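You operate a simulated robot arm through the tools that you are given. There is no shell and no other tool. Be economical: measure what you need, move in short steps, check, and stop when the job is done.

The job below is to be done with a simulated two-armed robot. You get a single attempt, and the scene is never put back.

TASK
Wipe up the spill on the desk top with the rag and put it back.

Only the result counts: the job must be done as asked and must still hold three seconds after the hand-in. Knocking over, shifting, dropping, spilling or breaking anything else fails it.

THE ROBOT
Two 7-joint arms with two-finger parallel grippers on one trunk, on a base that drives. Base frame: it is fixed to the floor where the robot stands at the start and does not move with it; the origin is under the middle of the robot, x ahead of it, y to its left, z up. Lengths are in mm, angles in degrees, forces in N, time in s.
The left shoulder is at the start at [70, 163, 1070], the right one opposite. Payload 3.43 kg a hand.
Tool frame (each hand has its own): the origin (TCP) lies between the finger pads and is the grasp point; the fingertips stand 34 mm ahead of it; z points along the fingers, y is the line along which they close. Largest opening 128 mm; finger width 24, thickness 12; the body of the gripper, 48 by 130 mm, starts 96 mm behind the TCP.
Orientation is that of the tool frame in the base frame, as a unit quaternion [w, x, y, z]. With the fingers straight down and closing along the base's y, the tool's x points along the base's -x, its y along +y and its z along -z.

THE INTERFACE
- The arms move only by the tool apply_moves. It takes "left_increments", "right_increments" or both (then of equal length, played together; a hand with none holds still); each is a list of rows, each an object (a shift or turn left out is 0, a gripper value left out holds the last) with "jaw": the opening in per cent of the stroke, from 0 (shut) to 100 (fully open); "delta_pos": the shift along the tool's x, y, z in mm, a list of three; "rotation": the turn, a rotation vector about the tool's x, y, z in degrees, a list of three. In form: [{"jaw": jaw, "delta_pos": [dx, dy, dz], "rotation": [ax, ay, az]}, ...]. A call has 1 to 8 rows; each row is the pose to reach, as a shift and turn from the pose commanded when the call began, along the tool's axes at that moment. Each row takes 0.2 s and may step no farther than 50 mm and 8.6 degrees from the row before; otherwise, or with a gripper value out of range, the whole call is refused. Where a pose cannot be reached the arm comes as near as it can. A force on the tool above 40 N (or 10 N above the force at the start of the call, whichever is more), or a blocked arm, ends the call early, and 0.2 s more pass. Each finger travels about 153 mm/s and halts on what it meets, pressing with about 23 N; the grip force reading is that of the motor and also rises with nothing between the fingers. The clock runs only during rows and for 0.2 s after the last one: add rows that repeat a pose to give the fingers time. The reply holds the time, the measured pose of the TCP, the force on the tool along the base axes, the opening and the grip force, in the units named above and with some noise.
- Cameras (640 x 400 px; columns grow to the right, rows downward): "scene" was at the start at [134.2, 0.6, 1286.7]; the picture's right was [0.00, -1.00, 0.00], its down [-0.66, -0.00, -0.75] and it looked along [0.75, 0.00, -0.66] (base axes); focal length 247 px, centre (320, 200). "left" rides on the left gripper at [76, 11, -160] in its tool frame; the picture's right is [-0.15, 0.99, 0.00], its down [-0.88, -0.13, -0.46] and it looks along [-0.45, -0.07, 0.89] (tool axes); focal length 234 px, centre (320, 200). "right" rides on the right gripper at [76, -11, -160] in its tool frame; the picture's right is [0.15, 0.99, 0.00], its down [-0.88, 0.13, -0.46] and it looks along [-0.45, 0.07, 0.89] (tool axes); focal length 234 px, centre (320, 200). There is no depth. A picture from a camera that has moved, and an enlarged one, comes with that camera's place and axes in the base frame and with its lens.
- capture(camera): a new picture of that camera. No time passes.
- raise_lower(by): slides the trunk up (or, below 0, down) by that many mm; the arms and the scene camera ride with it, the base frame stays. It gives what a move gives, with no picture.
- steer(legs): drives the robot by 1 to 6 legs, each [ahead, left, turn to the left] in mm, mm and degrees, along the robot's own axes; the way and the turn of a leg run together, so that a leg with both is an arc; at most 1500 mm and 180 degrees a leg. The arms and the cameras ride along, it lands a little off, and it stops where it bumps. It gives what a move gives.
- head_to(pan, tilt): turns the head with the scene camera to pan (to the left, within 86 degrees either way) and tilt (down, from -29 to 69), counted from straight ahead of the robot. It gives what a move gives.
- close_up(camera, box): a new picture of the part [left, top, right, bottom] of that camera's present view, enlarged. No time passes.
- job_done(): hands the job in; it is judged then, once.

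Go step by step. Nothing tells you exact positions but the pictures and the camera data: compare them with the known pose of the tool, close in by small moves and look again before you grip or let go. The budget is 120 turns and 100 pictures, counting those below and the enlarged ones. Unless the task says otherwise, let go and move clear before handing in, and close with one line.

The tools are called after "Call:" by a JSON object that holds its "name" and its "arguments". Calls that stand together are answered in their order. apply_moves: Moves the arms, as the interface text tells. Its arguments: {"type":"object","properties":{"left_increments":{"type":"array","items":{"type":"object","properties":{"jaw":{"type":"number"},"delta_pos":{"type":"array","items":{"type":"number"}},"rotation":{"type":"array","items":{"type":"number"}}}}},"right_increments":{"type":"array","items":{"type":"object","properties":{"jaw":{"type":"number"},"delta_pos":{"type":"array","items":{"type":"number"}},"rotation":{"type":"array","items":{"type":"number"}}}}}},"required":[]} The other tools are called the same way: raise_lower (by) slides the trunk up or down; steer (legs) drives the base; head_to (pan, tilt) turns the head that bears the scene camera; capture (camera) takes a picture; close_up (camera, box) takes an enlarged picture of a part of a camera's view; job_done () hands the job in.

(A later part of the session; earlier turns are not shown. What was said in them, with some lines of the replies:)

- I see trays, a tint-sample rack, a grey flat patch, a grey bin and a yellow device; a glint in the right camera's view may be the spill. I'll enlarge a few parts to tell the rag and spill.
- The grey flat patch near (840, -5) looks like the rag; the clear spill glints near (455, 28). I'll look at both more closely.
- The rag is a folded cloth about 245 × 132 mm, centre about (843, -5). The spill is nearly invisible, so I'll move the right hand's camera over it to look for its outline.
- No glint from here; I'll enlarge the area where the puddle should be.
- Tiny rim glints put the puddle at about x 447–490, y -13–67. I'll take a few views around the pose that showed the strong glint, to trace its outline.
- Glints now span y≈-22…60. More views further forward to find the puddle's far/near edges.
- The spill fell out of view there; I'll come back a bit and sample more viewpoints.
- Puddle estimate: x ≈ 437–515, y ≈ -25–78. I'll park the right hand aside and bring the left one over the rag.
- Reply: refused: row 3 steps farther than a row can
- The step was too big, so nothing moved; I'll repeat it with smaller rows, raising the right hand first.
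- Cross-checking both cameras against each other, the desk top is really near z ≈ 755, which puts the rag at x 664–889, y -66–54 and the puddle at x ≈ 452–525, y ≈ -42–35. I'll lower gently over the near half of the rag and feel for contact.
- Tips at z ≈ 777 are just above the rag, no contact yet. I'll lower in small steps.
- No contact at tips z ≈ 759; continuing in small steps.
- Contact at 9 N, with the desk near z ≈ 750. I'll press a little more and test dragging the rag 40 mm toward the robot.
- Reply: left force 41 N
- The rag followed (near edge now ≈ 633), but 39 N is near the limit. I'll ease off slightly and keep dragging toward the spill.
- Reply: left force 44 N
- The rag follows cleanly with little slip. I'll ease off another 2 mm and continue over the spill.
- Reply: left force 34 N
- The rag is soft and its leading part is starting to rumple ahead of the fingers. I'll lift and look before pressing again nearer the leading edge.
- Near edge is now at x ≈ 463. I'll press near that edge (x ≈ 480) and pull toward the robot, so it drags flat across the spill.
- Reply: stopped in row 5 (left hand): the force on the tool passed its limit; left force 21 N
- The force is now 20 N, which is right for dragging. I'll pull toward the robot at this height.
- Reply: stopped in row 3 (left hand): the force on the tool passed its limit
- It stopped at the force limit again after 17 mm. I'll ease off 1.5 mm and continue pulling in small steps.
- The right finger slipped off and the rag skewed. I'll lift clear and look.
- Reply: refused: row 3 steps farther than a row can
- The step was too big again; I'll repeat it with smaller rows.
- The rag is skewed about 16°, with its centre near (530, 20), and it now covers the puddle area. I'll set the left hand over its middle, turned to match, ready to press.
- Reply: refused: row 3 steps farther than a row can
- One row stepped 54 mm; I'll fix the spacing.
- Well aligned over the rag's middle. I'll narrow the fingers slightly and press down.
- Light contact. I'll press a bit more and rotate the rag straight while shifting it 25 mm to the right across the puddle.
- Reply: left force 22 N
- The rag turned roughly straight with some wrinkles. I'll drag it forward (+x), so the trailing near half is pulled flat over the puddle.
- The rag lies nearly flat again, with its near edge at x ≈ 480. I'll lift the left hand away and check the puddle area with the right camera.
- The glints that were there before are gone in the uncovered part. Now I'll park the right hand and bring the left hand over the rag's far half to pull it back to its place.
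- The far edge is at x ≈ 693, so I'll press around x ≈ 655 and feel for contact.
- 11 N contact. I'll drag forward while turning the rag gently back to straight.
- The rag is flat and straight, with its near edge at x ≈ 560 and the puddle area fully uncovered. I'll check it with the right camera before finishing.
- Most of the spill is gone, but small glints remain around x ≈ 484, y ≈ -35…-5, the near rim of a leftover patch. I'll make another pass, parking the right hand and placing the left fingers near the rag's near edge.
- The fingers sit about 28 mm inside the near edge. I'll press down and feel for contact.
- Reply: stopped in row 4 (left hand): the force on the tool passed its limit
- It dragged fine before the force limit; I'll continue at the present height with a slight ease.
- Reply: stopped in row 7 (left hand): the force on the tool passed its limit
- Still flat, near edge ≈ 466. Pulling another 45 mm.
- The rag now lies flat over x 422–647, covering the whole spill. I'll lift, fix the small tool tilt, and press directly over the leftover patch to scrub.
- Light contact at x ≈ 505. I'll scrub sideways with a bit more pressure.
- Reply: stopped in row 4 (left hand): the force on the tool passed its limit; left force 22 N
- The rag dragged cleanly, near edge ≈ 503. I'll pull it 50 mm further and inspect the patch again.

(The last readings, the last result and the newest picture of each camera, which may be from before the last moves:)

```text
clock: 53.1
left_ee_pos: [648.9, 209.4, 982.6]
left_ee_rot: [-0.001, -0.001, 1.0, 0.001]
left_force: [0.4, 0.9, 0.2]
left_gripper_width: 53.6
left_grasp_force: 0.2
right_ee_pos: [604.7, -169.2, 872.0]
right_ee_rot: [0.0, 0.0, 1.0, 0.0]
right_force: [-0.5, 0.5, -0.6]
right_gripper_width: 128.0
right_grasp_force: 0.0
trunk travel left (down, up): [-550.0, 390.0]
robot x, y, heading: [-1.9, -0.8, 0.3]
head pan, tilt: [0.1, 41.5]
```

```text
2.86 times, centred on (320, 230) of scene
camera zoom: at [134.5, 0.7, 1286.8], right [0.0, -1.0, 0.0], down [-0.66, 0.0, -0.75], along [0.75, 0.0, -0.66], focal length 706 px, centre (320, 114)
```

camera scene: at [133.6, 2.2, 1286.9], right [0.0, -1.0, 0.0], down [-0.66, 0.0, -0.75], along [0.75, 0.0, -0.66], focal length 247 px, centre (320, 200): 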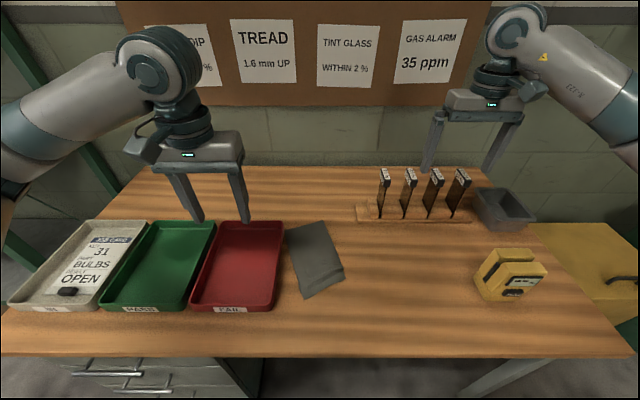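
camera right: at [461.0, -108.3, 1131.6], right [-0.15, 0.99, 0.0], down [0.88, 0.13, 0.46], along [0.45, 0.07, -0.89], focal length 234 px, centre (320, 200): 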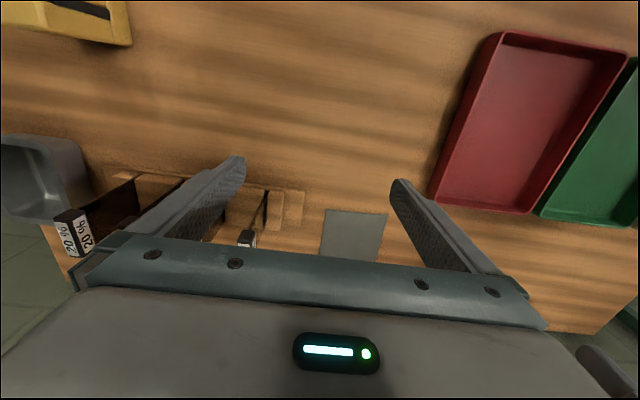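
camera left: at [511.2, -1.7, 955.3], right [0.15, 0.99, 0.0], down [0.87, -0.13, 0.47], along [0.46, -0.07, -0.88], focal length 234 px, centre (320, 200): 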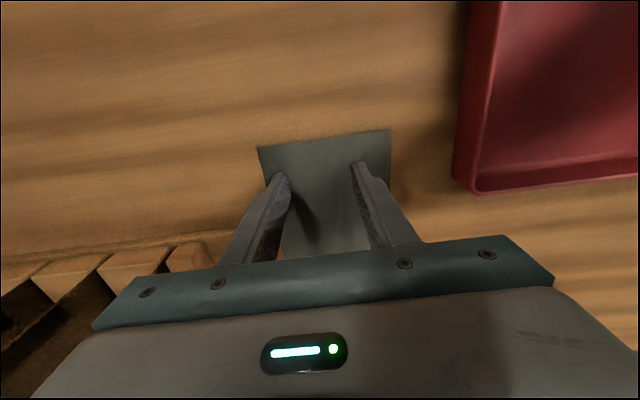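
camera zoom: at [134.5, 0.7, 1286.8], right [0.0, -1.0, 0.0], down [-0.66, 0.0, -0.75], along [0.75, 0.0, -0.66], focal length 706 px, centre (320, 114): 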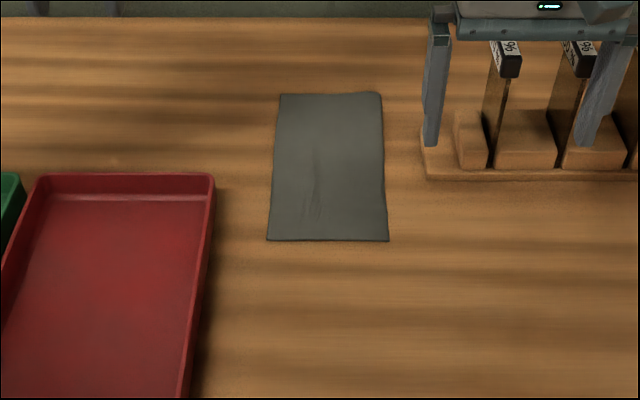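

No glints from this view. I'll check from forward views, whose reflection falls further out, to be sure of the far part.

Call:
{"name": "apply_moves", "arguments": {"right_increments": [{"delta_pos": [0, 0, -45]}, {"delta_pos": [0, 0, -90]}, {"delta_pos": [-10, 0, -100]}]}}

Call:
{"name": "close_up", "arguments": {"camera": "right", "box": [384, 0, 608, 140]}}

Call:
{"name": "apply_moves", "arguments": {"right_increments": [{"delta_pos": [-25, 0, 0]}, {"delta_pos": [-35, 20, 0]}]}}

Call:
{"name": "close_up", "arguments": {"camera": "right", "box": [352, 0, 576, 140]}}

Call:
{"name": "apply_moves", "arguments": {"right_increments": [{"delta_pos": [-25, 0, 0]}, {"delta_pos": [-30, 0, 0]}]}}

Call:
{"name": "close_up", "arguments": {"camera": "right", "box": [352, 0, 576, 140]}}

```text
clock: 53.9
left_ee_pos: [650.3, 209.0, 982.5]
left_ee_rot: [-0.001, 0.0, 1.0, 0.001]
left_force: [-0.6, -0.1, 0.9]
left_gripper_width: 53.6
left_grasp_force: 0.1
right_ee_pos: [617.2, -168.9, 972.1]
right_ee_rot: [0.0, 0.0, 1.0, 0.0]
right_force: [0.4, -0.1, 0.3]
right_gripper_width: 127.9
right_grasp_force: 0.1
trunk travel left (down, up): [-550.0, 390.0]
robot x, y, heading: [1.3, -1.8, 0.1]
head pan, tilt: [0.1, 41.5]
```

```text
2.86 times, centred on (496, 70) of right
camera zoom: at [540.8, -180.8, 1130.5], right [-0.15, 0.99, 0.0], down [0.88, 0.13, 0.46], along [0.45, 0.07, -0.89], focal length 669 px, centre (-183, 571)
```

zoom: 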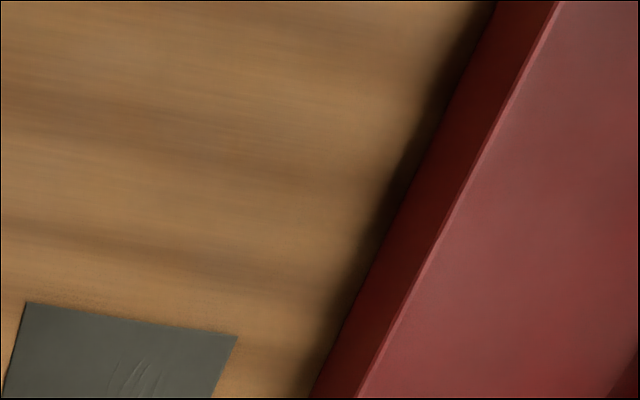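

```text
clock: 54.5
left_ee_pos: [650.5, 208.8, 980.5]
left_ee_rot: [0.0, -0.002, 1.0, 0.002]
left_force: [0.1, 0.1, 0.1]
left_gripper_width: 53.7
left_grasp_force: 0.0
right_ee_pos: [651.2, -149.2, 970.4]
right_ee_rot: [0.0, -0.001, 1.0, 0.0]
right_force: [0.6, 0.3, -0.3]
right_gripper_width: 127.5
right_grasp_force: 0.1
trunk travel left (down, up): [-550.0, 390.0]
robot x, y, heading: [-1.8, -0.1, -0.2]
head pan, tilt: [0.1, 41.5]
```

```text
2.86 times, centred on (464, 70) of right
camera zoom: at [574.3, -159.5, 1128.2], right [-0.15, 0.99, 0.0], down [0.88, 0.13, 0.46], along [0.45, 0.07, -0.89], focal length 669 px, centre (-91, 571)
```

zoom: 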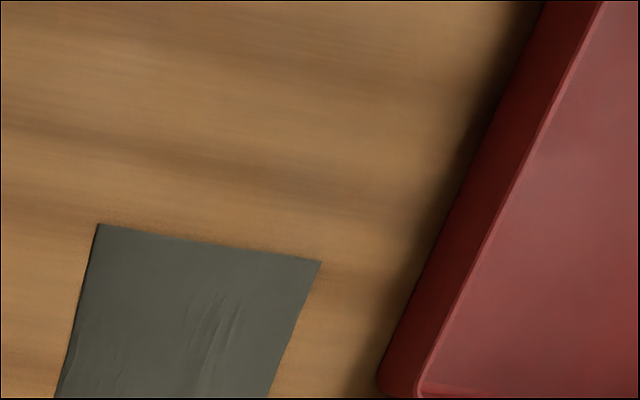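

```text
clock: 55.1
left_ee_pos: [649.2, 209.2, 982.9]
left_ee_rot: [-0.001, -0.001, 1.0, 0.0]
left_force: [0.0, -0.4, 0.4]
left_gripper_width: 53.7
left_grasp_force: 0.1
right_ee_pos: [681.3, -149.9, 970.3]
right_ee_rot: [-0.001, 0.0, 1.0, 0.0]
right_force: [-1.1, 0.5, -0.2]
right_gripper_width: 128.2
right_grasp_force: 0.1
trunk travel left (down, up): [-550.0, 390.0]
robot x, y, heading: [2.9, 1.1, 0.0]
head pan, tilt: [0.1, 41.5]
```

```text
2.86 times, centred on (464, 70) of right
camera zoom: at [604.9, -161.8, 1128.9], right [-0.15, 0.99, 0.0], down [0.88, 0.13, 0.46], along [0.45, 0.07, -0.89], focal length 669 px, centre (-91, 571)
```

zoom: 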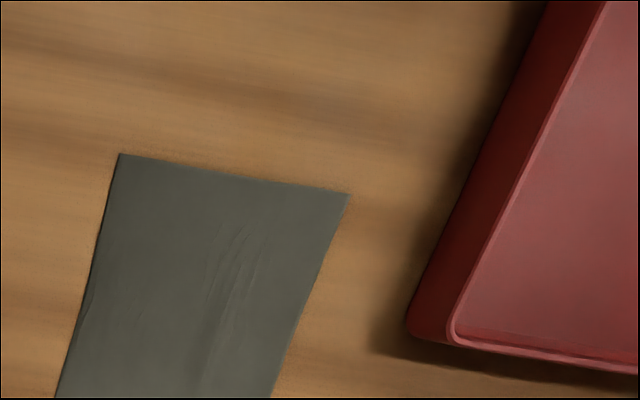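

All views are clean; the spill is gone. Now I'll return the rag: it lies at x 561–782 and needs about +108 mm in x, so I'll park the right hand and place the left over its far half.

Call:
{"name": "apply_moves", "arguments": {"right_increments": [{"delta_pos": [20, -40, 0]}, {"delta_pos": [40, -80, 0]}, {"delta_pos": [60, -120, 0]}, {"delta_pos": [75, -155, 0]}, {"delta_pos": [75, -155, 0]}, {"delta_pos": [75, -155, 0]}, {"delta_pos": [75, -155, 0]}, {"delta_pos": [75, -155, 0]}], "left_increments": [{"delta_pos": [0, 0, 0], "jaw": 60}, {"delta_pos": [-15, -35, 0]}, {"delta_pos": [-30, -75, 0]}, {"delta_pos": [-45, -115, 10]}, {"delta_pos": [-60, -155, 20]}, {"delta_pos": [-75, -190, 45]}, {"delta_pos": [-81, -221, 75]}, {"delta_pos": [-81, -221, 120]}]}}

Call:
{"name": "apply_moves", "arguments": {"left_increments": [{"delta_pos": [0, 0, 40]}, {"delta_pos": [0, 0, 62]}, {"delta_pos": [0, 0, 70]}, {"delta_pos": [0, 0, 74]}, {"delta_pos": [0, 0, 76]}]}}

Call:
{"name": "capture", "arguments": {"camera": "left"}}

```text
clock: 56.9
left_ee_pos: [728.6, -7.1, 861.1]
left_ee_rot: [-0.001, -0.001, 1.0, 0.001]
left_force: [0.9, -0.9, -0.7]
left_gripper_width: 76.5
left_grasp_force: 0.1
right_ee_pos: [605.8, -301.5, 969.9]
right_ee_rot: [-0.001, 0.0, 1.0, 0.0]
right_force: [0.3, -0.3, 0.1]
right_gripper_width: 128.0
right_grasp_force: 0.1
trunk travel left (down, up): [-550.0, 390.0]
robot x, y, heading: [-0.5, -0.2, 0.0]
head pan, tilt: [0.1, 41.5]
```

```text
clock: 58.1
left_ee_pos: [728.7, -7.0, 787.9]
left_ee_rot: [-0.001, -0.001, 1.0, 0.001]
left_force: [-0.6, 0.0, 0.1]
left_gripper_width: 76.8
left_grasp_force: 0.1
right_ee_pos: [606.0, -302.8, 969.6]
right_ee_rot: [0.0, 0.0, 1.0, -0.001]
right_force: [-0.2, -0.2, 0.1]
right_gripper_width: 127.8
right_grasp_force: 0.1
trunk travel left (down, up): [-550.0, 390.0]
robot x, y, heading: [-0.8, 1.3, -0.0]
head pan, tilt: [0.1, 41.5]
```

```text
33 pictures are left
camera left: at [651.6, 4.5, 947.9], right [0.15, 0.99, 0.0], down [0.88, -0.13, 0.45], along [0.45, -0.06, -0.89], focal length 234 px, centre (320, 200)
```

left: 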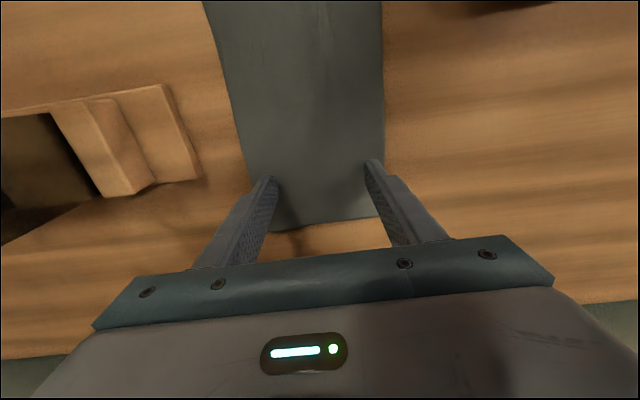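

Good position; I'll shift 6 mm right, press and drag forward about 55 mm.

Call:
{"name": "apply_moves", "arguments": {"left_increments": [{"delta_pos": [0, -6, 0]}, {"delta_pos": [0, -6, 2]}, {"delta_pos": [0, -6, 4]}, {"delta_pos": [-10, -6, 4]}, {"delta_pos": [-22, -5, 4], "rotation": [0, 0, -0.5]}, {"delta_pos": [-34, -4, 4], "rotation": [0, 0, -1]}, {"delta_pos": [-46, -3, 4], "rotation": [0, 0, -1.5]}, {"delta_pos": [-58, -2, 4], "rotation": [0, 0, -2]}]}}

Call:
{"name": "close_up", "arguments": {"camera": "scene", "box": [208, 130, 432, 270]}}

```text
clock: 59.9
left_ee_pos: [786.2, -7.5, 786.6]
left_ee_rot: [-0.001, -0.019, 1.0, 0.001]
left_force: [-4.9, -0.3, 12.9]
left_gripper_width: 76.9
left_grasp_force: 0.1
right_ee_pos: [604.6, -304.3, 970.5]
right_ee_rot: [0.0, 0.0, 1.0, 0.0]
right_force: [0.3, 0.2, 0.4]
right_gripper_width: 128.0
right_grasp_force: 0.1
trunk travel left (down, up): [-550.0, 390.0]
robot x, y, heading: [-0.5, 1.2, 0.0]
head pan, tilt: [0.1, 41.5]
```

```text
2.86 times, centred on (320, 200) of scene
camera zoom: at [132.7, -0.2, 1287.0], right [0.0, -1.0, 0.0], down [-0.66, 0.0, -0.75], along [0.75, 0.0, -0.66], focal length 706 px, centre (320, 200)
```

zoom: 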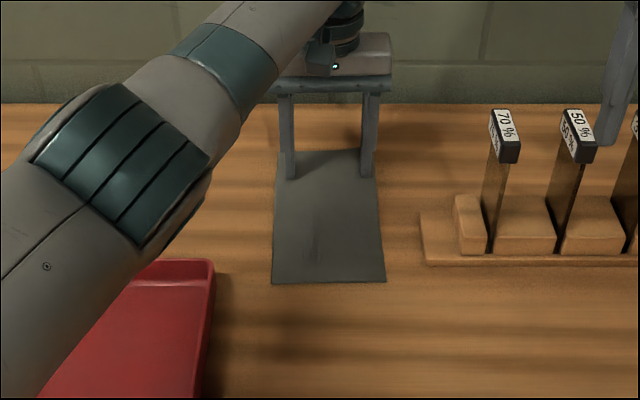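

The rag's near edge is at ≈ 616; another 54 mm forward puts it home.

Call:
{"name": "apply_moves", "arguments": {"left_increments": [{"delta_pos": [-10, 0, 0.3]}, {"delta_pos": [-20, 0, 0.3]}, {"delta_pos": [-30, 0, 0.3]}, {"delta_pos": [-40, 0, 0.3]}, {"delta_pos": [-50, 0, 0.3]}, {"delta_pos": [-56, 0, 0.3]}, {"delta_pos": [-56, 0, 0.3]}]}}

Call:
{"name": "close_up", "arguments": {"camera": "scene", "box": [282, 160, 362, 225]}}

```text
clock: 61.5
left_ee_pos: [799.1, 2.9, 785.6]
left_ee_rot: [-0.001, -0.019, 1.0, 0.001]
left_force: [-0.9, -0.3, 2.6]
left_gripper_width: 76.4
left_grasp_force: 0.1
left hand out of reach, approached as far as the arm can: row 2, 3, 4, 5, 6, 7
right_ee_pos: [604.7, -302.6, 969.9]
right_ee_rot: [0.0, 0.0, 1.0, 0.001]
right_force: [0.6, -0.1, 0.4]
right_gripper_width: 127.8
right_grasp_force: 0.0
trunk travel left (down, up): [-550.0, 390.0]
robot x, y, heading: [-2.1, -1.0, -0.2]
head pan, tilt: [0.1, 41.5]
```

```text
6.15 times, centred on (322, 192) of scene
camera zoom: at [134.6, 0.6, 1286.7], right [0.0, -1.0, 0.0], down [-0.66, 0.0, -0.75], along [0.75, 0.0, -0.66], focal length 1520 px, centre (308, 246)
```

zoom: 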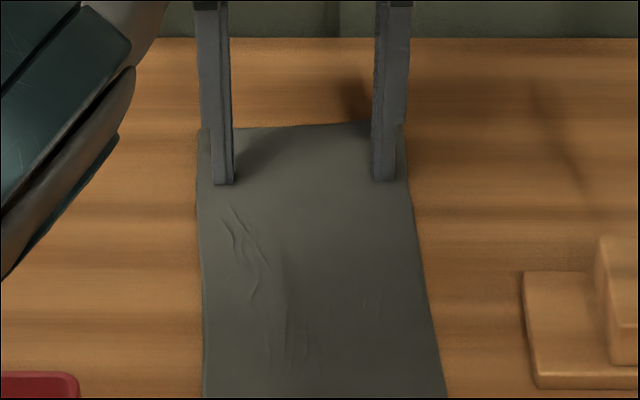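

That's the arm's reach limit, at x ≈ 799. I'll lift, step back and push from nearer the middle instead.

Call:
{"name": "apply_moves", "arguments": {"left_increments": [{"delta_pos": [0, 0, -30]}, {"delta_pos": [40, 0, -40]}, {"delta_pos": [60, 0, -40]}, {"delta_pos": [60, 0, -40]}]}}

Call:
{"name": "close_up", "arguments": {"camera": "scene", "box": [240, 150, 400, 250]}}

```text
clock: 62.0
left_ee_pos: [764.0, 34.0, 788.5]
left_ee_rot: [-0.064, -0.058, 0.996, 0.021]
left_force: [-4.7, 1.1, 20.2]
left_gripper_width: 75.8
left_grasp_force: 0.0
right_ee_pos: [603.8, -301.3, 971.9]
right_ee_rot: [0.0, 0.001, 1.0, 0.0]
right_force: [1.1, 0.8, 0.3]
right_gripper_width: 127.9
right_grasp_force: 0.1
trunk travel left (down, up): [-550.0, 390.0]
robot x, y, heading: [-1.5, -1.1, -0.1]
head pan, tilt: [0.1, 41.5]
stopped in row 2 (left hand): the force on the tool passed its limit (the readings are from after the stop); the commanded pose is now the measured one
```

```text
4.00 times, centred on (320, 200) of scene
camera zoom: at [133.8, 1.8, 1287.2], right [0.0, -1.0, 0.0], down [-0.66, 0.0, -0.75], along [0.75, 0.0, -0.66], focal length 988 px, centre (320, 200)
```

zoom: 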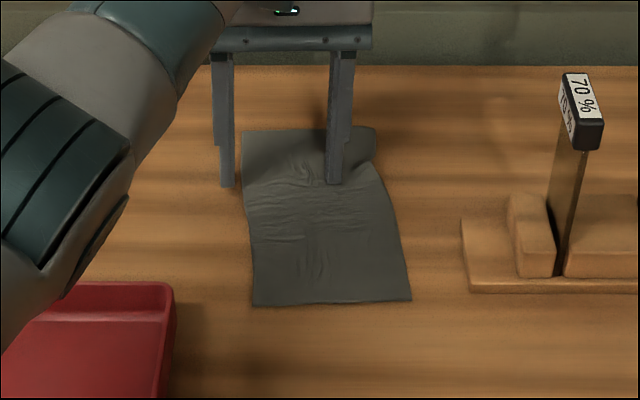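

The arm twisted as it left its limit and wrinkled the rag a bit. I'll lift straight up, then restore the orientation.

Call:
{"name": "apply_moves", "arguments": {"left_increments": [{"delta_pos": [0, 0, -25]}, {"delta_pos": [0, 0, -60]}, {"delta_pos": [10, 0, -80], "rotation": [1.2, -3.6, 3.3]}, {"delta_pos": [20, 0, -80], "rotation": [2.4, -7.3, 6.6]}, {"delta_pos": [20, 0, -80], "rotation": [2.4, -7.3, 6.6]}]}}

Call:
{"name": "close_up", "arguments": {"camera": "scene", "box": [240, 150, 400, 250]}}

```text
clock: 63.2
left_ee_pos: [755.6, 28.4, 865.8]
left_ee_rot: [-0.003, -0.001, 1.0, 0.002]
left_force: [0.6, -0.9, -0.2]
left_gripper_width: 76.9
left_grasp_force: 0.1
right_ee_pos: [606.2, -305.2, 970.1]
right_ee_rot: [0.0, 0.002, 1.0, 0.0]
right_force: [-1.0, -0.5, -0.3]
right_gripper_width: 128.0
right_grasp_force: 0.0
trunk travel left (down, up): [-550.0, 390.0]
robot x, y, heading: [2.8, -3.6, -0.3]
head pan, tilt: [0.1, 41.5]
```

```text
4.00 times, centred on (320, 200) of scene
camera zoom: at [135.1, -0.5, 1286.7], right [0.0, -1.0, 0.0], down [-0.66, 0.0, -0.75], along [0.75, 0.0, -0.66], focal length 988 px, centre (320, 200)
```

zoom: 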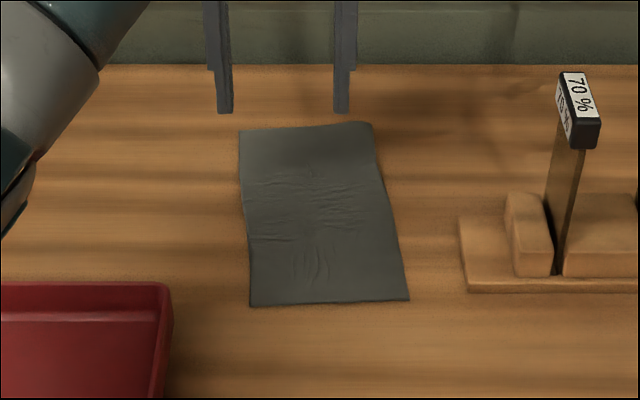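

The rag relaxed well: it needs about +45 mm in x and a −5° turn. I'll press at about (742, 3), turned with the rag, and push it within reach.

Call:
{"name": "apply_moves", "arguments": {"left_increments": [{"delta_pos": [14, -25, 0], "rotation": [0, 0, -5]}, {"delta_pos": [14, -25, 40], "rotation": [0, 0, -5]}, {"delta_pos": [14, -25, 65], "rotation": [0, 0, -5]}, {"delta_pos": [14, -25, 76], "rotation": [0, 0, -5]}, {"delta_pos": [14, -25, 80], "rotation": [0, 0, -5]}, {"delta_pos": [14, -25, 82], "rotation": [0, 0, -5]}]}}

Call:
{"name": "close_up", "arguments": {"camera": "scene", "box": [240, 150, 400, 250]}}

```text
clock: 64.7
left_ee_pos: [741.8, 4.3, 785.5]
left_ee_rot: [-0.001, -0.046, 0.999, 0.003]
left_force: [2.3, -0.3, 6.3]
left_gripper_width: 76.8
left_grasp_force: 0.0
right_ee_pos: [605.8, -304.3, 969.1]
right_ee_rot: [0.001, 0.001, 1.0, 0.0]
right_force: [0.8, -0.2, -1.2]
right_gripper_width: 128.0
right_grasp_force: 0.0
trunk travel left (down, up): [-550.0, 390.0]
robot x, y, heading: [2.1, -0.8, 0.1]
head pan, tilt: [0.1, 41.5]
```

```text
4.00 times, centred on (320, 200) of scene
camera zoom: at [134.3, -0.1, 1286.9], right [0.0, -1.0, 0.0], down [-0.66, 0.0, -0.75], along [0.75, 0.0, -0.66], focal length 988 px, centre (320, 200)
```

zoom: 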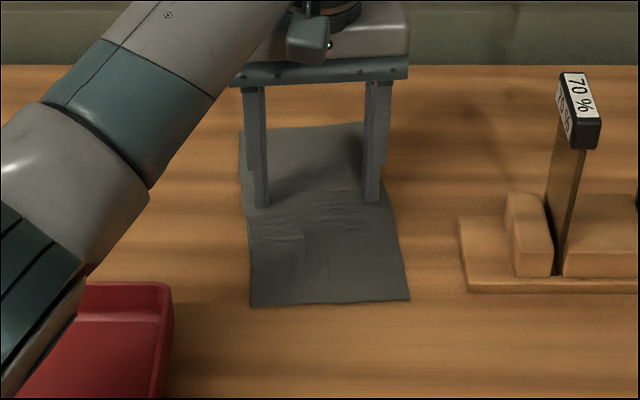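

Light contact. I'll press a bit more and push forward 44 mm while turning it straight.

Call:
{"name": "apply_moves", "arguments": {"left_increments": [{"delta_pos": [0, 0, 2]}, {"delta_pos": [-8, -2, 2], "rotation": [0, 0, 1]}, {"delta_pos": [-16, -4, 2], "rotation": [0, 0, 2]}, {"delta_pos": [-24, -6, 2], "rotation": [0, 0, 3]}, {"delta_pos": [-32, -8, 2], "rotation": [0, 0, 4]}, {"delta_pos": [-38, -10, 2], "rotation": [0, 0, 5]}, {"delta_pos": [-44, -12, 2], "rotation": [0, 0, 5]}]}}

Call:
{"name": "close_up", "arguments": {"camera": "scene", "box": [282, 160, 362, 225]}}

```text
clock: 66.2
left_ee_pos: [784.1, -5.5, 785.7]
left_ee_rot: [0.0, -0.002, 1.0, 0.003]
left_force: [-7.7, 2.5, 27.1]
left_gripper_width: 76.5
left_grasp_force: 0.0
right_ee_pos: [603.3, -303.9, 972.4]
right_ee_rot: [0.002, 0.001, 1.0, 0.0]
right_force: [-0.1, 0.6, 0.4]
right_gripper_width: 128.3
right_grasp_force: 0.1
trunk travel left (down, up): [-550.0, 390.0]
robot x, y, heading: [0.3, 3.5, 0.2]
head pan, tilt: [0.1, 41.5]
```

```text
6.15 times, centred on (322, 192) of scene
camera zoom: at [130.2, -0.1, 1287.4], right [0.0, -1.0, 0.0], down [-0.66, 0.0, -0.75], along [0.75, 0.0, -0.66], focal length 1520 px, centre (308, 246)
```

zoom: 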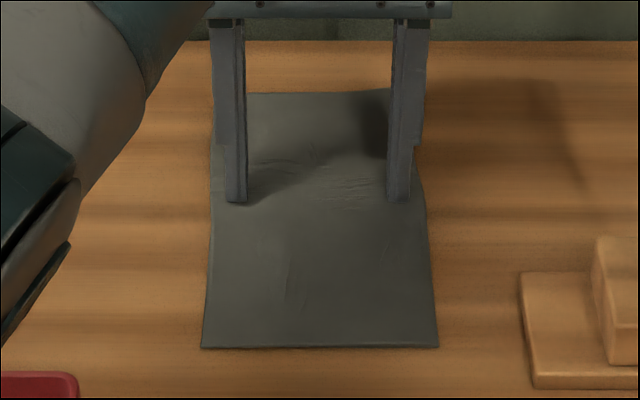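

The rag's near corners now sit at (201,347)/(438,347), against (204,346)/(443,338) originally, so it's home. I'll lift straight up and move clear.

Call:
{"name": "apply_moves", "arguments": {"left_increments": [{"delta_pos": [0, 0, -10]}, {"delta_pos": [0, 0, -40]}, {"delta_pos": [5, 0, -85]}, {"delta_pos": [20, 20, -120]}, {"delta_pos": [40, 60, -140]}, {"delta_pos": [60, 100, -160]}, {"delta_pos": [80, 140, -180]}, {"delta_pos": [100, 180, -190]}]}}

Call:
{"name": "capture", "arguments": {"camera": "scene"}}

Call:
{"name": "close_up", "arguments": {"camera": "scene", "box": [282, 160, 362, 225]}}

```text
clock: 68.0
left_ee_pos: [685.5, 174.2, 973.4]
left_ee_rot: [-0.001, -0.001, 1.0, 0.002]
left_force: [0.6, -0.5, 0.0]
left_gripper_width: 77.1
left_grasp_force: 0.1
right_ee_pos: [605.1, -303.5, 970.7]
right_ee_rot: [0.0, 0.001, 1.0, -0.002]
right_force: [-0.4, 0.5, -0.2]
right_gripper_width: 127.9
right_grasp_force: 0.1
trunk travel left (down, up): [-550.0, 390.0]
robot x, y, heading: [0.2, 0.9, -0.2]
head pan, tilt: [0.1, 41.5]
```

```text
26 pictures are left
camera scene: at [134.0, 1.4, 1286.8], right [0.0, -1.0, 0.0], down [-0.66, 0.0, -0.75], along [0.75, 0.0, -0.66], focal length 247 px, centre (320, 200)
```

scene: 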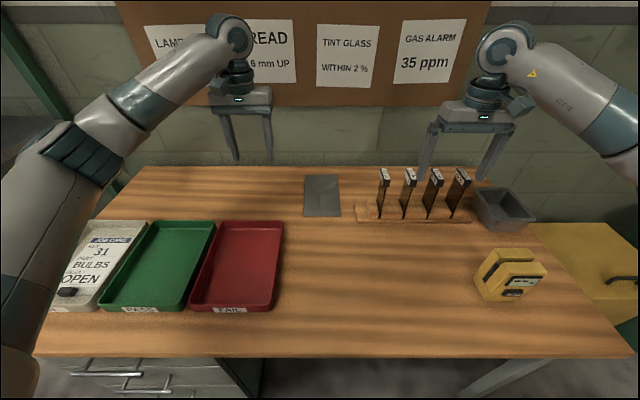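

```text
6.15 times, centred on (322, 192) of scene
camera zoom: at [134.0, 1.4, 1286.8], right [0.0, -1.0, 0.0], down [-0.66, 0.0, -0.75], along [0.75, 0.0, -0.66], focal length 1520 px, centre (308, 246)
```

zoom: 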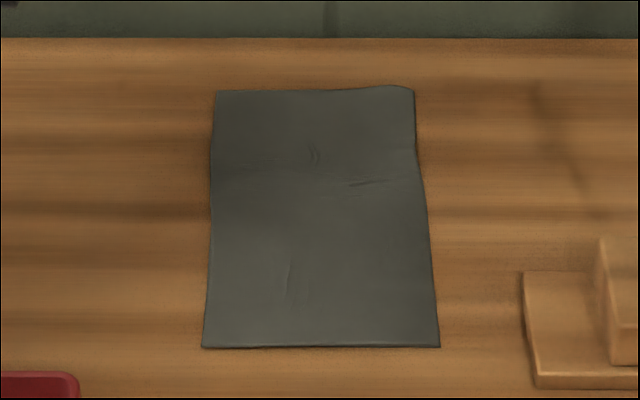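

The rag is back in place and flat. One last check of the spill area from two low viewpoints before handing in.

Call:
{"name": "apply_moves", "arguments": {"right_increments": [{"delta_pos": [0, 45, 0]}, {"delta_pos": [0, 90, 10]}, {"delta_pos": [-10, 130, 30]}, {"delta_pos": [-25, 139, 70]}, {"delta_pos": [-30, 139, 85]}, {"delta_pos": [-30, 139, 85]}]}}

Call:
{"name": "close_up", "arguments": {"camera": "right", "box": [352, 0, 608, 160]}}

Call:
{"name": "apply_moves", "arguments": {"right_increments": [{"delta_pos": [30, 30, 0]}, {"delta_pos": [50, 70, 0]}]}}

Call:
{"name": "close_up", "arguments": {"camera": "right", "box": [288, 0, 544, 160]}}

```text
clock: 69.6
left_ee_pos: [686.0, 171.5, 974.5]
left_ee_rot: [-0.002, -0.002, 1.0, 0.002]
left_force: [-0.1, 0.1, -0.5]
left_gripper_width: 76.7
left_grasp_force: 0.0
right_ee_pos: [636.1, -165.0, 892.0]
right_ee_rot: [0.005, 0.002, 1.0, 0.0]
right_force: [-2.9, 0.5, 20.3]
right_gripper_width: 127.9
right_grasp_force: 0.1
trunk travel left (down, up): [-550.0, 390.0]
robot x, y, heading: [-2.8, 0.6, -0.5]
head pan, tilt: [0.1, 41.5]
stopped in row 6 (right hand): the force on the tool passed its limit (the readings are from after the stop); the commanded pose is now the measured one
```

```text
2.50 times, centred on (480, 80) of right
camera zoom: at [557.2, -177.4, 1050.8], right [-0.14, 0.99, 0.0], down [0.88, 0.13, 0.47], along [0.46, 0.07, -0.89], focal length 585 px, centre (-80, 500)
```

zoom: 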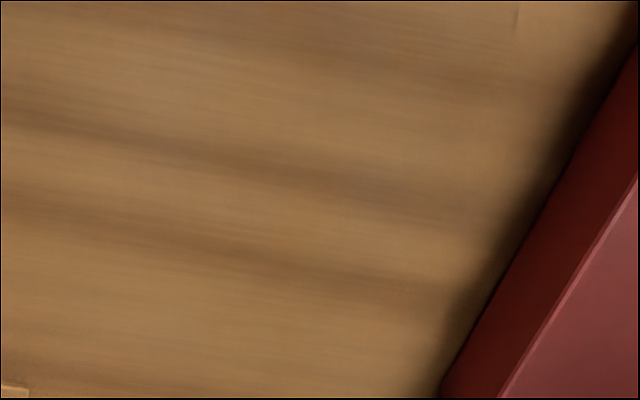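

```text
clock: 70.2
left_ee_pos: [686.4, 173.4, 972.5]
left_ee_rot: [-0.001, -0.002, 1.0, 0.002]
left_force: [-0.2, -0.1, 0.0]
left_gripper_width: 77.0
left_grasp_force: 0.1
right_ee_pos: [586.7, -94.6, 888.5]
right_ee_rot: [0.003, 0.001, 1.0, 0.0]
right_force: [-0.8, -0.1, -0.2]
right_gripper_width: 128.0
right_grasp_force: 0.1
trunk travel left (down, up): [-550.0, 390.0]
robot x, y, heading: [0.6, -0.2, -0.1]
head pan, tilt: [0.1, 41.5]
```

```text
2.50 times, centred on (416, 80) of right
camera zoom: at [508.7, -106.2, 1046.8], right [-0.14, 0.99, 0.0], down [0.88, 0.13, 0.46], along [0.46, 0.06, -0.89], focal length 585 px, centre (80, 500)
```

zoom: 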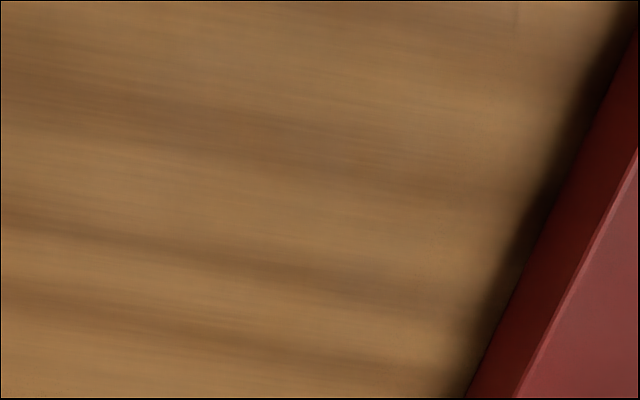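

The desk is clean, but the right finger pressed on something, probably a sample plate's handle. I'll check the rack at once.

Call:
{"name": "capture", "arguments": {"camera": "scene"}}

Call:
{"name": "close_up", "arguments": {"camera": "scene", "box": [340, 150, 500, 250]}}

```text
22 pictures are left
camera scene: at [134.2, 1.7, 1286.6], right [0.0, -1.0, 0.0], down [-0.66, 0.0, -0.75], along [0.75, 0.0, -0.66], focal length 247 px, centre (320, 200)
```

scene: 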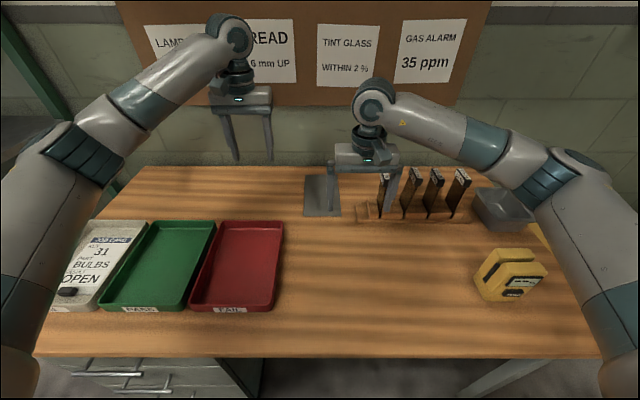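

```text
4.00 times, centred on (420, 200) of scene
camera zoom: at [134.2, 1.7, 1286.6], right [0.0, -1.0, 0.0], down [-0.66, 0.0, -0.75], along [0.75, 0.0, -0.66], focal length 988 px, centre (-80, 200)
```

zoom: 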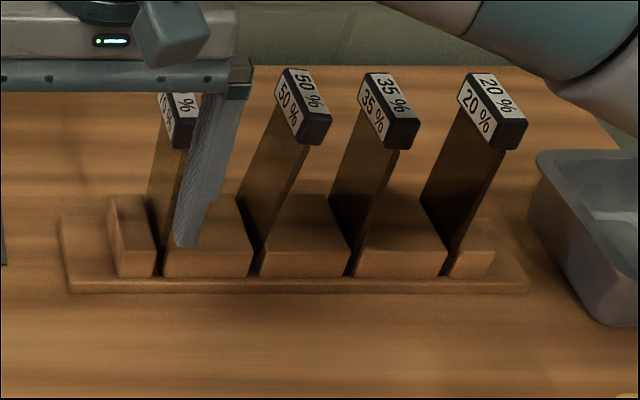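

The 50% plate's handle looks shifted about 5 px. I'll raise the right hand straight up and park it, then compare with the first picture.

Call:
{"name": "apply_moves", "arguments": {"right_increments": [{"delta_pos": [0, 0, -45]}, {"delta_pos": [0, 0, -90]}, {"delta_pos": [0, 0, -130]}, {"delta_pos": [0, -40, -130]}, {"delta_pos": [0, -80, -130]}, {"delta_pos": [0, -120, -130]}, {"delta_pos": [0, -160, -130]}, {"delta_pos": [0, -200, -130]}]}}

Call:
{"name": "close_up", "arguments": {"camera": "scene", "box": [280, 150, 560, 325]}}

Call:
{"name": "close_up", "arguments": {"camera": "scene", "box": [340, 150, 500, 250]}}

```text
clock: 72.0
left_ee_pos: [686.8, 171.1, 973.3]
left_ee_rot: [-0.001, -0.002, 1.0, 0.003]
left_force: [-0.3, -0.7, -1.4]
left_gripper_width: 76.7
left_grasp_force: 0.0
right_ee_pos: [584.0, -299.4, 1018.2]
right_ee_rot: [0.002, 0.001, 1.0, 0.0]
right_force: [-0.7, -0.1, 0.0]
right_gripper_width: 128.1
right_grasp_force: 0.1
trunk travel left (down, up): [-550.0, 390.0]
robot x, y, heading: [-0.9, 1.7, 0.1]
head pan, tilt: [0.1, 41.5]
```

```text
2.29 times, centred on (420, 238) of scene
camera zoom: at [134.2, -1.3, 1286.8], right [0.0, -1.0, 0.0], down [-0.66, 0.0, -0.75], along [0.75, 0.0, -0.66], focal length 565 px, centre (91, 114)
```

zoom: 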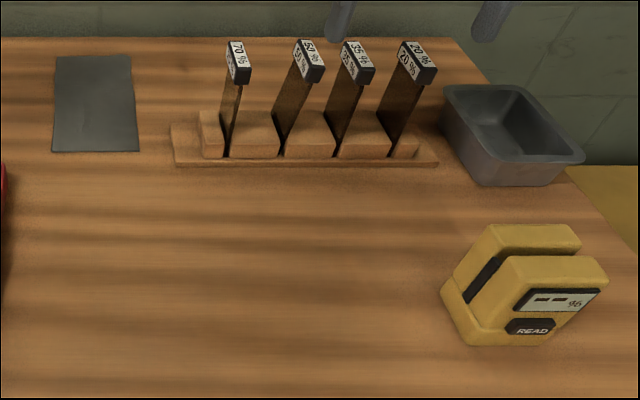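

```text
4.00 times, centred on (420, 200) of scene
camera zoom: at [134.2, -1.3, 1286.8], right [0.0, -1.0, 0.0], down [-0.66, 0.0, -0.75], along [0.75, 0.0, -0.66], focal length 988 px, centre (-80, 200)
```

zoom: 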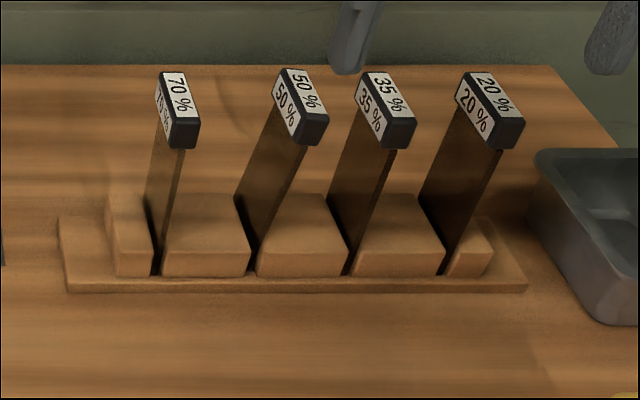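

Only the 50% plate moved: its handle now leans about 10 mm to the right, with its foot still in the slot. I want to set it upright by closing the right fingers gently around its handle, so first I'll look from the right camera.

Call:
{"name": "apply_moves", "arguments": {"right_increments": [{"delta_pos": [0, 20, 0]}, {"delta_pos": [0, 40, 0]}, {"delta_pos": [0, 40, 0]}]}}

Call:
{"name": "capture", "arguments": {"camera": "right"}}

```text
clock: 72.8
left_ee_pos: [685.8, 170.3, 972.8]
left_ee_rot: [-0.001, -0.002, 1.0, 0.002]
left_force: [-0.6, 0.8, 1.3]
left_gripper_width: 76.9
left_grasp_force: 0.1
right_ee_pos: [584.3, -258.1, 1020.3]
right_ee_rot: [0.003, 0.001, 1.0, 0.0]
right_force: [0.1, 0.4, 1.2]
right_gripper_width: 127.8
right_grasp_force: 0.0
trunk travel left (down, up): [-550.0, 390.0]
robot x, y, heading: [3.5, 1.5, -0.0]
head pan, tilt: [0.1, 41.5]
```

```text
18 pictures are left
camera right: at [507.1, -268.6, 1177.1], right [-0.14, 0.99, 0.0], down [0.88, 0.13, 0.46], along [0.46, 0.07, -0.89], focal length 234 px, centre (320, 200)
```

right: 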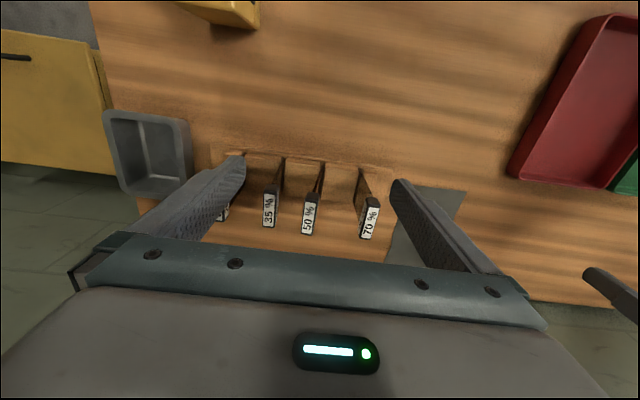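

Triangulating, the handles are at 70% y ≈ -173, 50% y ≈ -257 (should be ≈ -242) and 35% y ≈ -310, all near x 672, z 895. I'll position the narrowed right gripper above the 50% handle.

Call:
{"name": "apply_moves", "arguments": {"right_increments": [{"delta_pos": [-30, 4, 0], "jaw": 50}, {"delta_pos": [-60, 8, 0]}, {"delta_pos": [-88, 12, 0]}, {"delta_pos": [-88, 12, 25]}, {"delta_pos": [-88, 12, 35]}, {"delta_pos": [-88, 12, 35]}]}}

Call:
{"name": "capture", "arguments": {"camera": "right"}}

Call:
{"name": "close_up", "arguments": {"camera": "scene", "box": [340, 130, 500, 230]}}

```text
clock: 74.2
left_ee_pos: [685.9, 172.0, 972.2]
left_ee_rot: [-0.002, -0.001, 1.0, 0.003]
left_force: [0.5, 0.4, -0.6]
left_gripper_width: 76.8
left_grasp_force: 0.1
right_ee_pos: [675.3, -245.2, 987.8]
right_ee_rot: [0.003, 0.001, 1.0, 0.0]
right_force: [-0.5, 0.4, -0.9]
right_gripper_width: 64.0
right_grasp_force: 0.0
trunk travel left (down, up): [-550.0, 390.0]
robot x, y, heading: [0.9, -2.3, -0.0]
head pan, tilt: [0.1, 41.5]
```

```text
17 pictures are left
camera right: at [597.5, -256.8, 1144.2], right [-0.14, 0.99, 0.0], down [0.88, 0.13, 0.46], along [0.46, 0.07, -0.89], focal length 234 px, centre (320, 200)
```

right: 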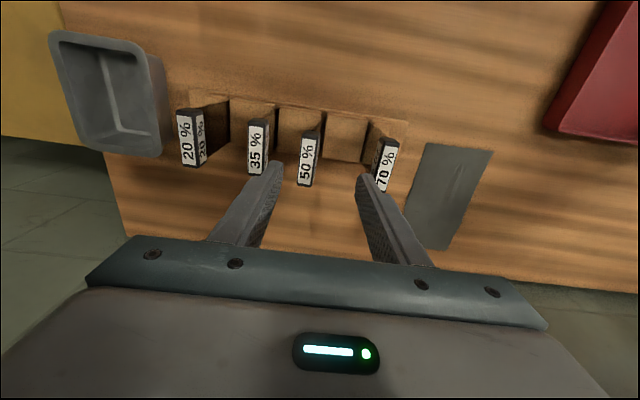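

```text
4.00 times, centred on (420, 180) of scene
camera zoom: at [134.7, -0.1, 1286.7], right [0.0, -1.0, 0.0], down [-0.66, 0.0, -0.75], along [0.75, 0.0, -0.66], focal length 988 px, centre (-80, 280)
```

zoom: 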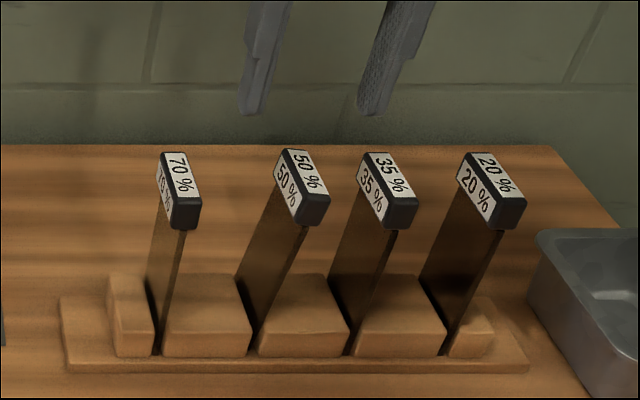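

The gap is about 10 mm on each side. I'll lower slowly around the handle.

Call:
{"name": "apply_moves", "arguments": {"right_increments": [{"delta_pos": [0, 0, 20]}, {"delta_pos": [0, 0, 35]}, {"delta_pos": [0, 0, 48]}, {"delta_pos": [0, 0, 58]}, {"delta_pos": [0, 0, 68]}]}}

Call:
{"name": "close_up", "arguments": {"camera": "scene", "box": [340, 130, 500, 230]}}

Call:
{"name": "close_up", "arguments": {"camera": "right", "box": [160, 80, 480, 280]}}

```text
clock: 75.4
left_ee_pos: [687.3, 171.2, 973.3]
left_ee_rot: [-0.002, -0.001, 1.0, 0.003]
left_force: [-0.7, 0.7, -0.4]
left_gripper_width: 76.6
left_grasp_force: 0.1
right_ee_pos: [674.7, -243.2, 916.4]
right_ee_rot: [0.003, 0.002, 1.0, 0.0]
right_force: [1.1, -0.7, -0.8]
right_gripper_width: 64.1
right_grasp_force: 0.1
trunk travel left (down, up): [-550.0, 390.0]
robot x, y, heading: [0.3, -2.0, -0.1]
head pan, tilt: [0.1, 41.5]
```

```text
4.00 times, centred on (420, 180) of scene
camera zoom: at [134.9, -0.1, 1286.7], right [0.0, -1.0, 0.0], down [-0.66, 0.0, -0.75], along [0.75, 0.0, -0.66], focal length 988 px, centre (-80, 280)
```

zoom: 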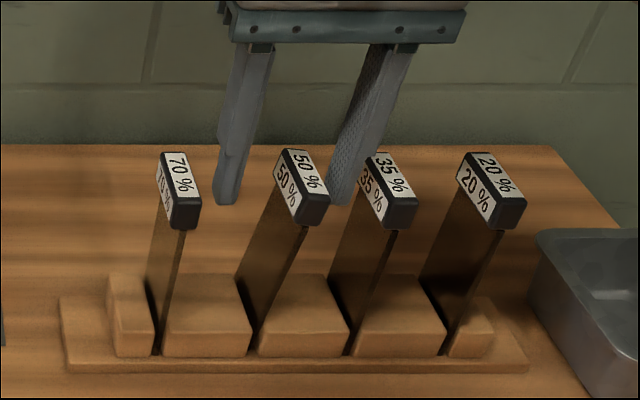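

```text
2.00 times, centred on (320, 180) of right
camera zoom: at [597.2, -254.5, 1074.7], right [-0.14, 0.99, 0.0], down [0.88, 0.13, 0.46], along [0.46, 0.07, -0.89], focal length 468 px, centre (320, 240)
```

zoom: 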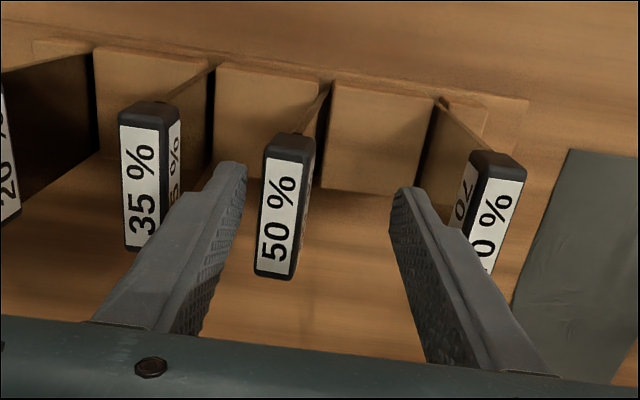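

The fingers straddle the 50% handle. I'll close gradually, centred on its proper y.

Call:
{"name": "apply_moves", "arguments": {"right_increments": [{"jaw": 42}, {"jaw": 36}, {"jaw": 30}, {"jaw": 25}, {"jaw": 21}, {"jaw": 18}, {"jaw": 16}, {"jaw": 16}]}}

Call:
{"name": "close_up", "arguments": {"camera": "scene", "box": [340, 130, 500, 230]}}

```text
clock: 77.2
left_ee_pos: [686.6, 171.7, 973.4]
left_ee_rot: [-0.001, -0.002, 1.0, 0.003]
left_force: [-0.3, -0.6, 0.5]
left_gripper_width: 76.9
left_grasp_force: 0.1
right_ee_pos: [675.1, -243.2, 917.4]
right_ee_rot: [0.003, 0.002, 1.0, 0.0]
right_force: [0.3, 0.1, 0.0]
right_gripper_width: 20.7
right_grasp_force: 0.1
trunk travel left (down, up): [-550.0, 390.0]
robot x, y, heading: [1.8, 0.5, 0.1]
head pan, tilt: [0.1, 41.5]
```

```text
4.00 times, centred on (420, 180) of scene
camera zoom: at [134.8, 0.0, 1286.7], right [0.0, -1.0, 0.0], down [-0.66, 0.0, -0.75], along [0.75, 0.0, -0.66], focal length 988 px, centre (-80, 280)
```

zoom: 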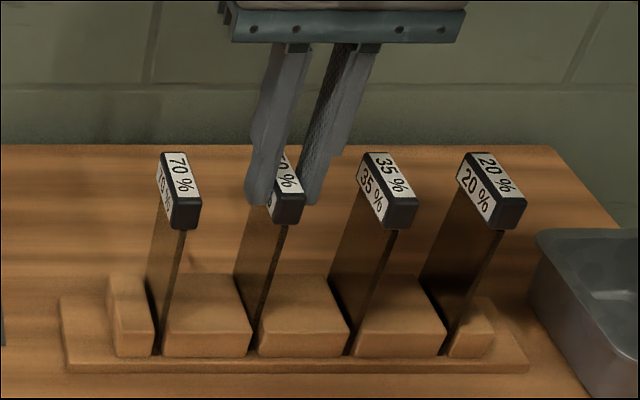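

The handle is back at its upright place. I'll open slowly and see whether it stays.

Call:
{"name": "apply_moves", "arguments": {"right_increments": [{"jaw": 18}, {"jaw": 20}, {"jaw": 23}, {"jaw": 27}, {"jaw": 32}, {"jaw": 38}, {"jaw": 44}, {"jaw": 48}]}}

Call:
{"name": "close_up", "arguments": {"camera": "scene", "box": [340, 130, 500, 230]}}

```text
clock: 79.0
left_ee_pos: [685.9, 172.1, 973.7]
left_ee_rot: [-0.002, -0.002, 1.0, 0.002]
left_force: [0.2, 0.8, -0.5]
left_gripper_width: 76.9
left_grasp_force: 0.1
right_ee_pos: [674.3, -242.5, 916.6]
right_ee_rot: [0.003, 0.002, 1.0, 0.0]
right_force: [0.0, 0.2, -1.3]
right_gripper_width: 61.5
right_grasp_force: 0.0
trunk travel left (down, up): [-550.0, 390.0]
robot x, y, heading: [0.6, -4.7, 0.1]
head pan, tilt: [0.1, 41.5]
```

```text
4.00 times, centred on (420, 180) of scene
camera zoom: at [134.8, 0.0, 1286.7], right [0.0, -1.0, 0.0], down [-0.66, 0.0, -0.75], along [0.75, 0.0, -0.66], focal length 988 px, centre (-80, 280)
```

zoom: 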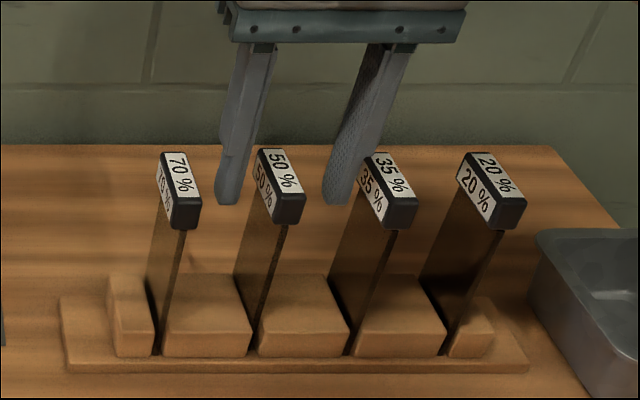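

It stays upright, matching its first position. I'll raise the right hand straight up and park it aside.

Call:
{"name": "apply_moves", "arguments": {"right_increments": [{"delta_pos": [0, 0, -15]}, {"delta_pos": [0, 0, -40]}, {"delta_pos": [0, 0, -80]}, {"delta_pos": [0, 0, -110]}, {"delta_pos": [20, -10, -130]}, {"delta_pos": [40, -30, -130]}, {"delta_pos": [40, -30, -130]}]}}

Call:
{"name": "capture", "arguments": {"camera": "scene"}}

Call:
{"name": "close_up", "arguments": {"camera": "scene", "box": [280, 150, 560, 325]}}

```text
clock: 80.6
left_ee_pos: [685.7, 172.5, 973.2]
left_ee_rot: [-0.003, -0.001, 1.0, 0.002]
left_force: [0.7, 0.2, 0.6]
left_gripper_width: 76.8
left_grasp_force: 0.1
right_ee_pos: [632.2, -274.8, 1048.9]
right_ee_rot: [0.002, 0.002, 1.0, 0.0]
right_force: [0.6, 1.0, 0.4]
right_gripper_width: 61.2
right_grasp_force: 0.0
trunk travel left (down, up): [-550.0, 390.0]
robot x, y, heading: [-0.7, 0.6, 0.1]
head pan, tilt: [0.1, 41.5]
```

```text
11 pictures are left
camera scene: at [135.1, 0.9, 1286.7], right [0.0, -1.0, 0.0], down [-0.66, 0.0, -0.75], along [0.75, 0.0, -0.66], focal length 247 px, centre (320, 200)
```

scene: 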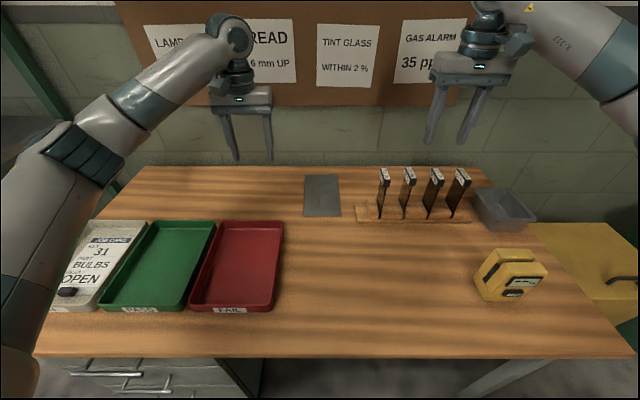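

```text
2.29 times, centred on (420, 238) of scene
camera zoom: at [135.1, 0.9, 1286.7], right [0.0, -1.0, 0.0], down [-0.66, 0.0, -0.75], along [0.75, 0.0, -0.66], focal length 565 px, centre (91, 114)
```

zoom: 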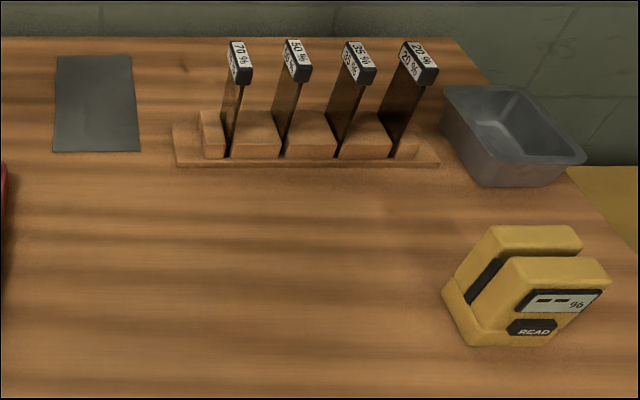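

The desk is clean, the rag lies flat in its original place, the plates all stand upright, and both hands are clear. I'm handing in.

Call:
{"name": "job_done", "arguments": {}}

```text
The job is handed in.
```

The spill is wiped up and the rag is back in its place; I knocked the 50% plate over by about 15 mm with the right hand during a check, and set it upright again before handing in.
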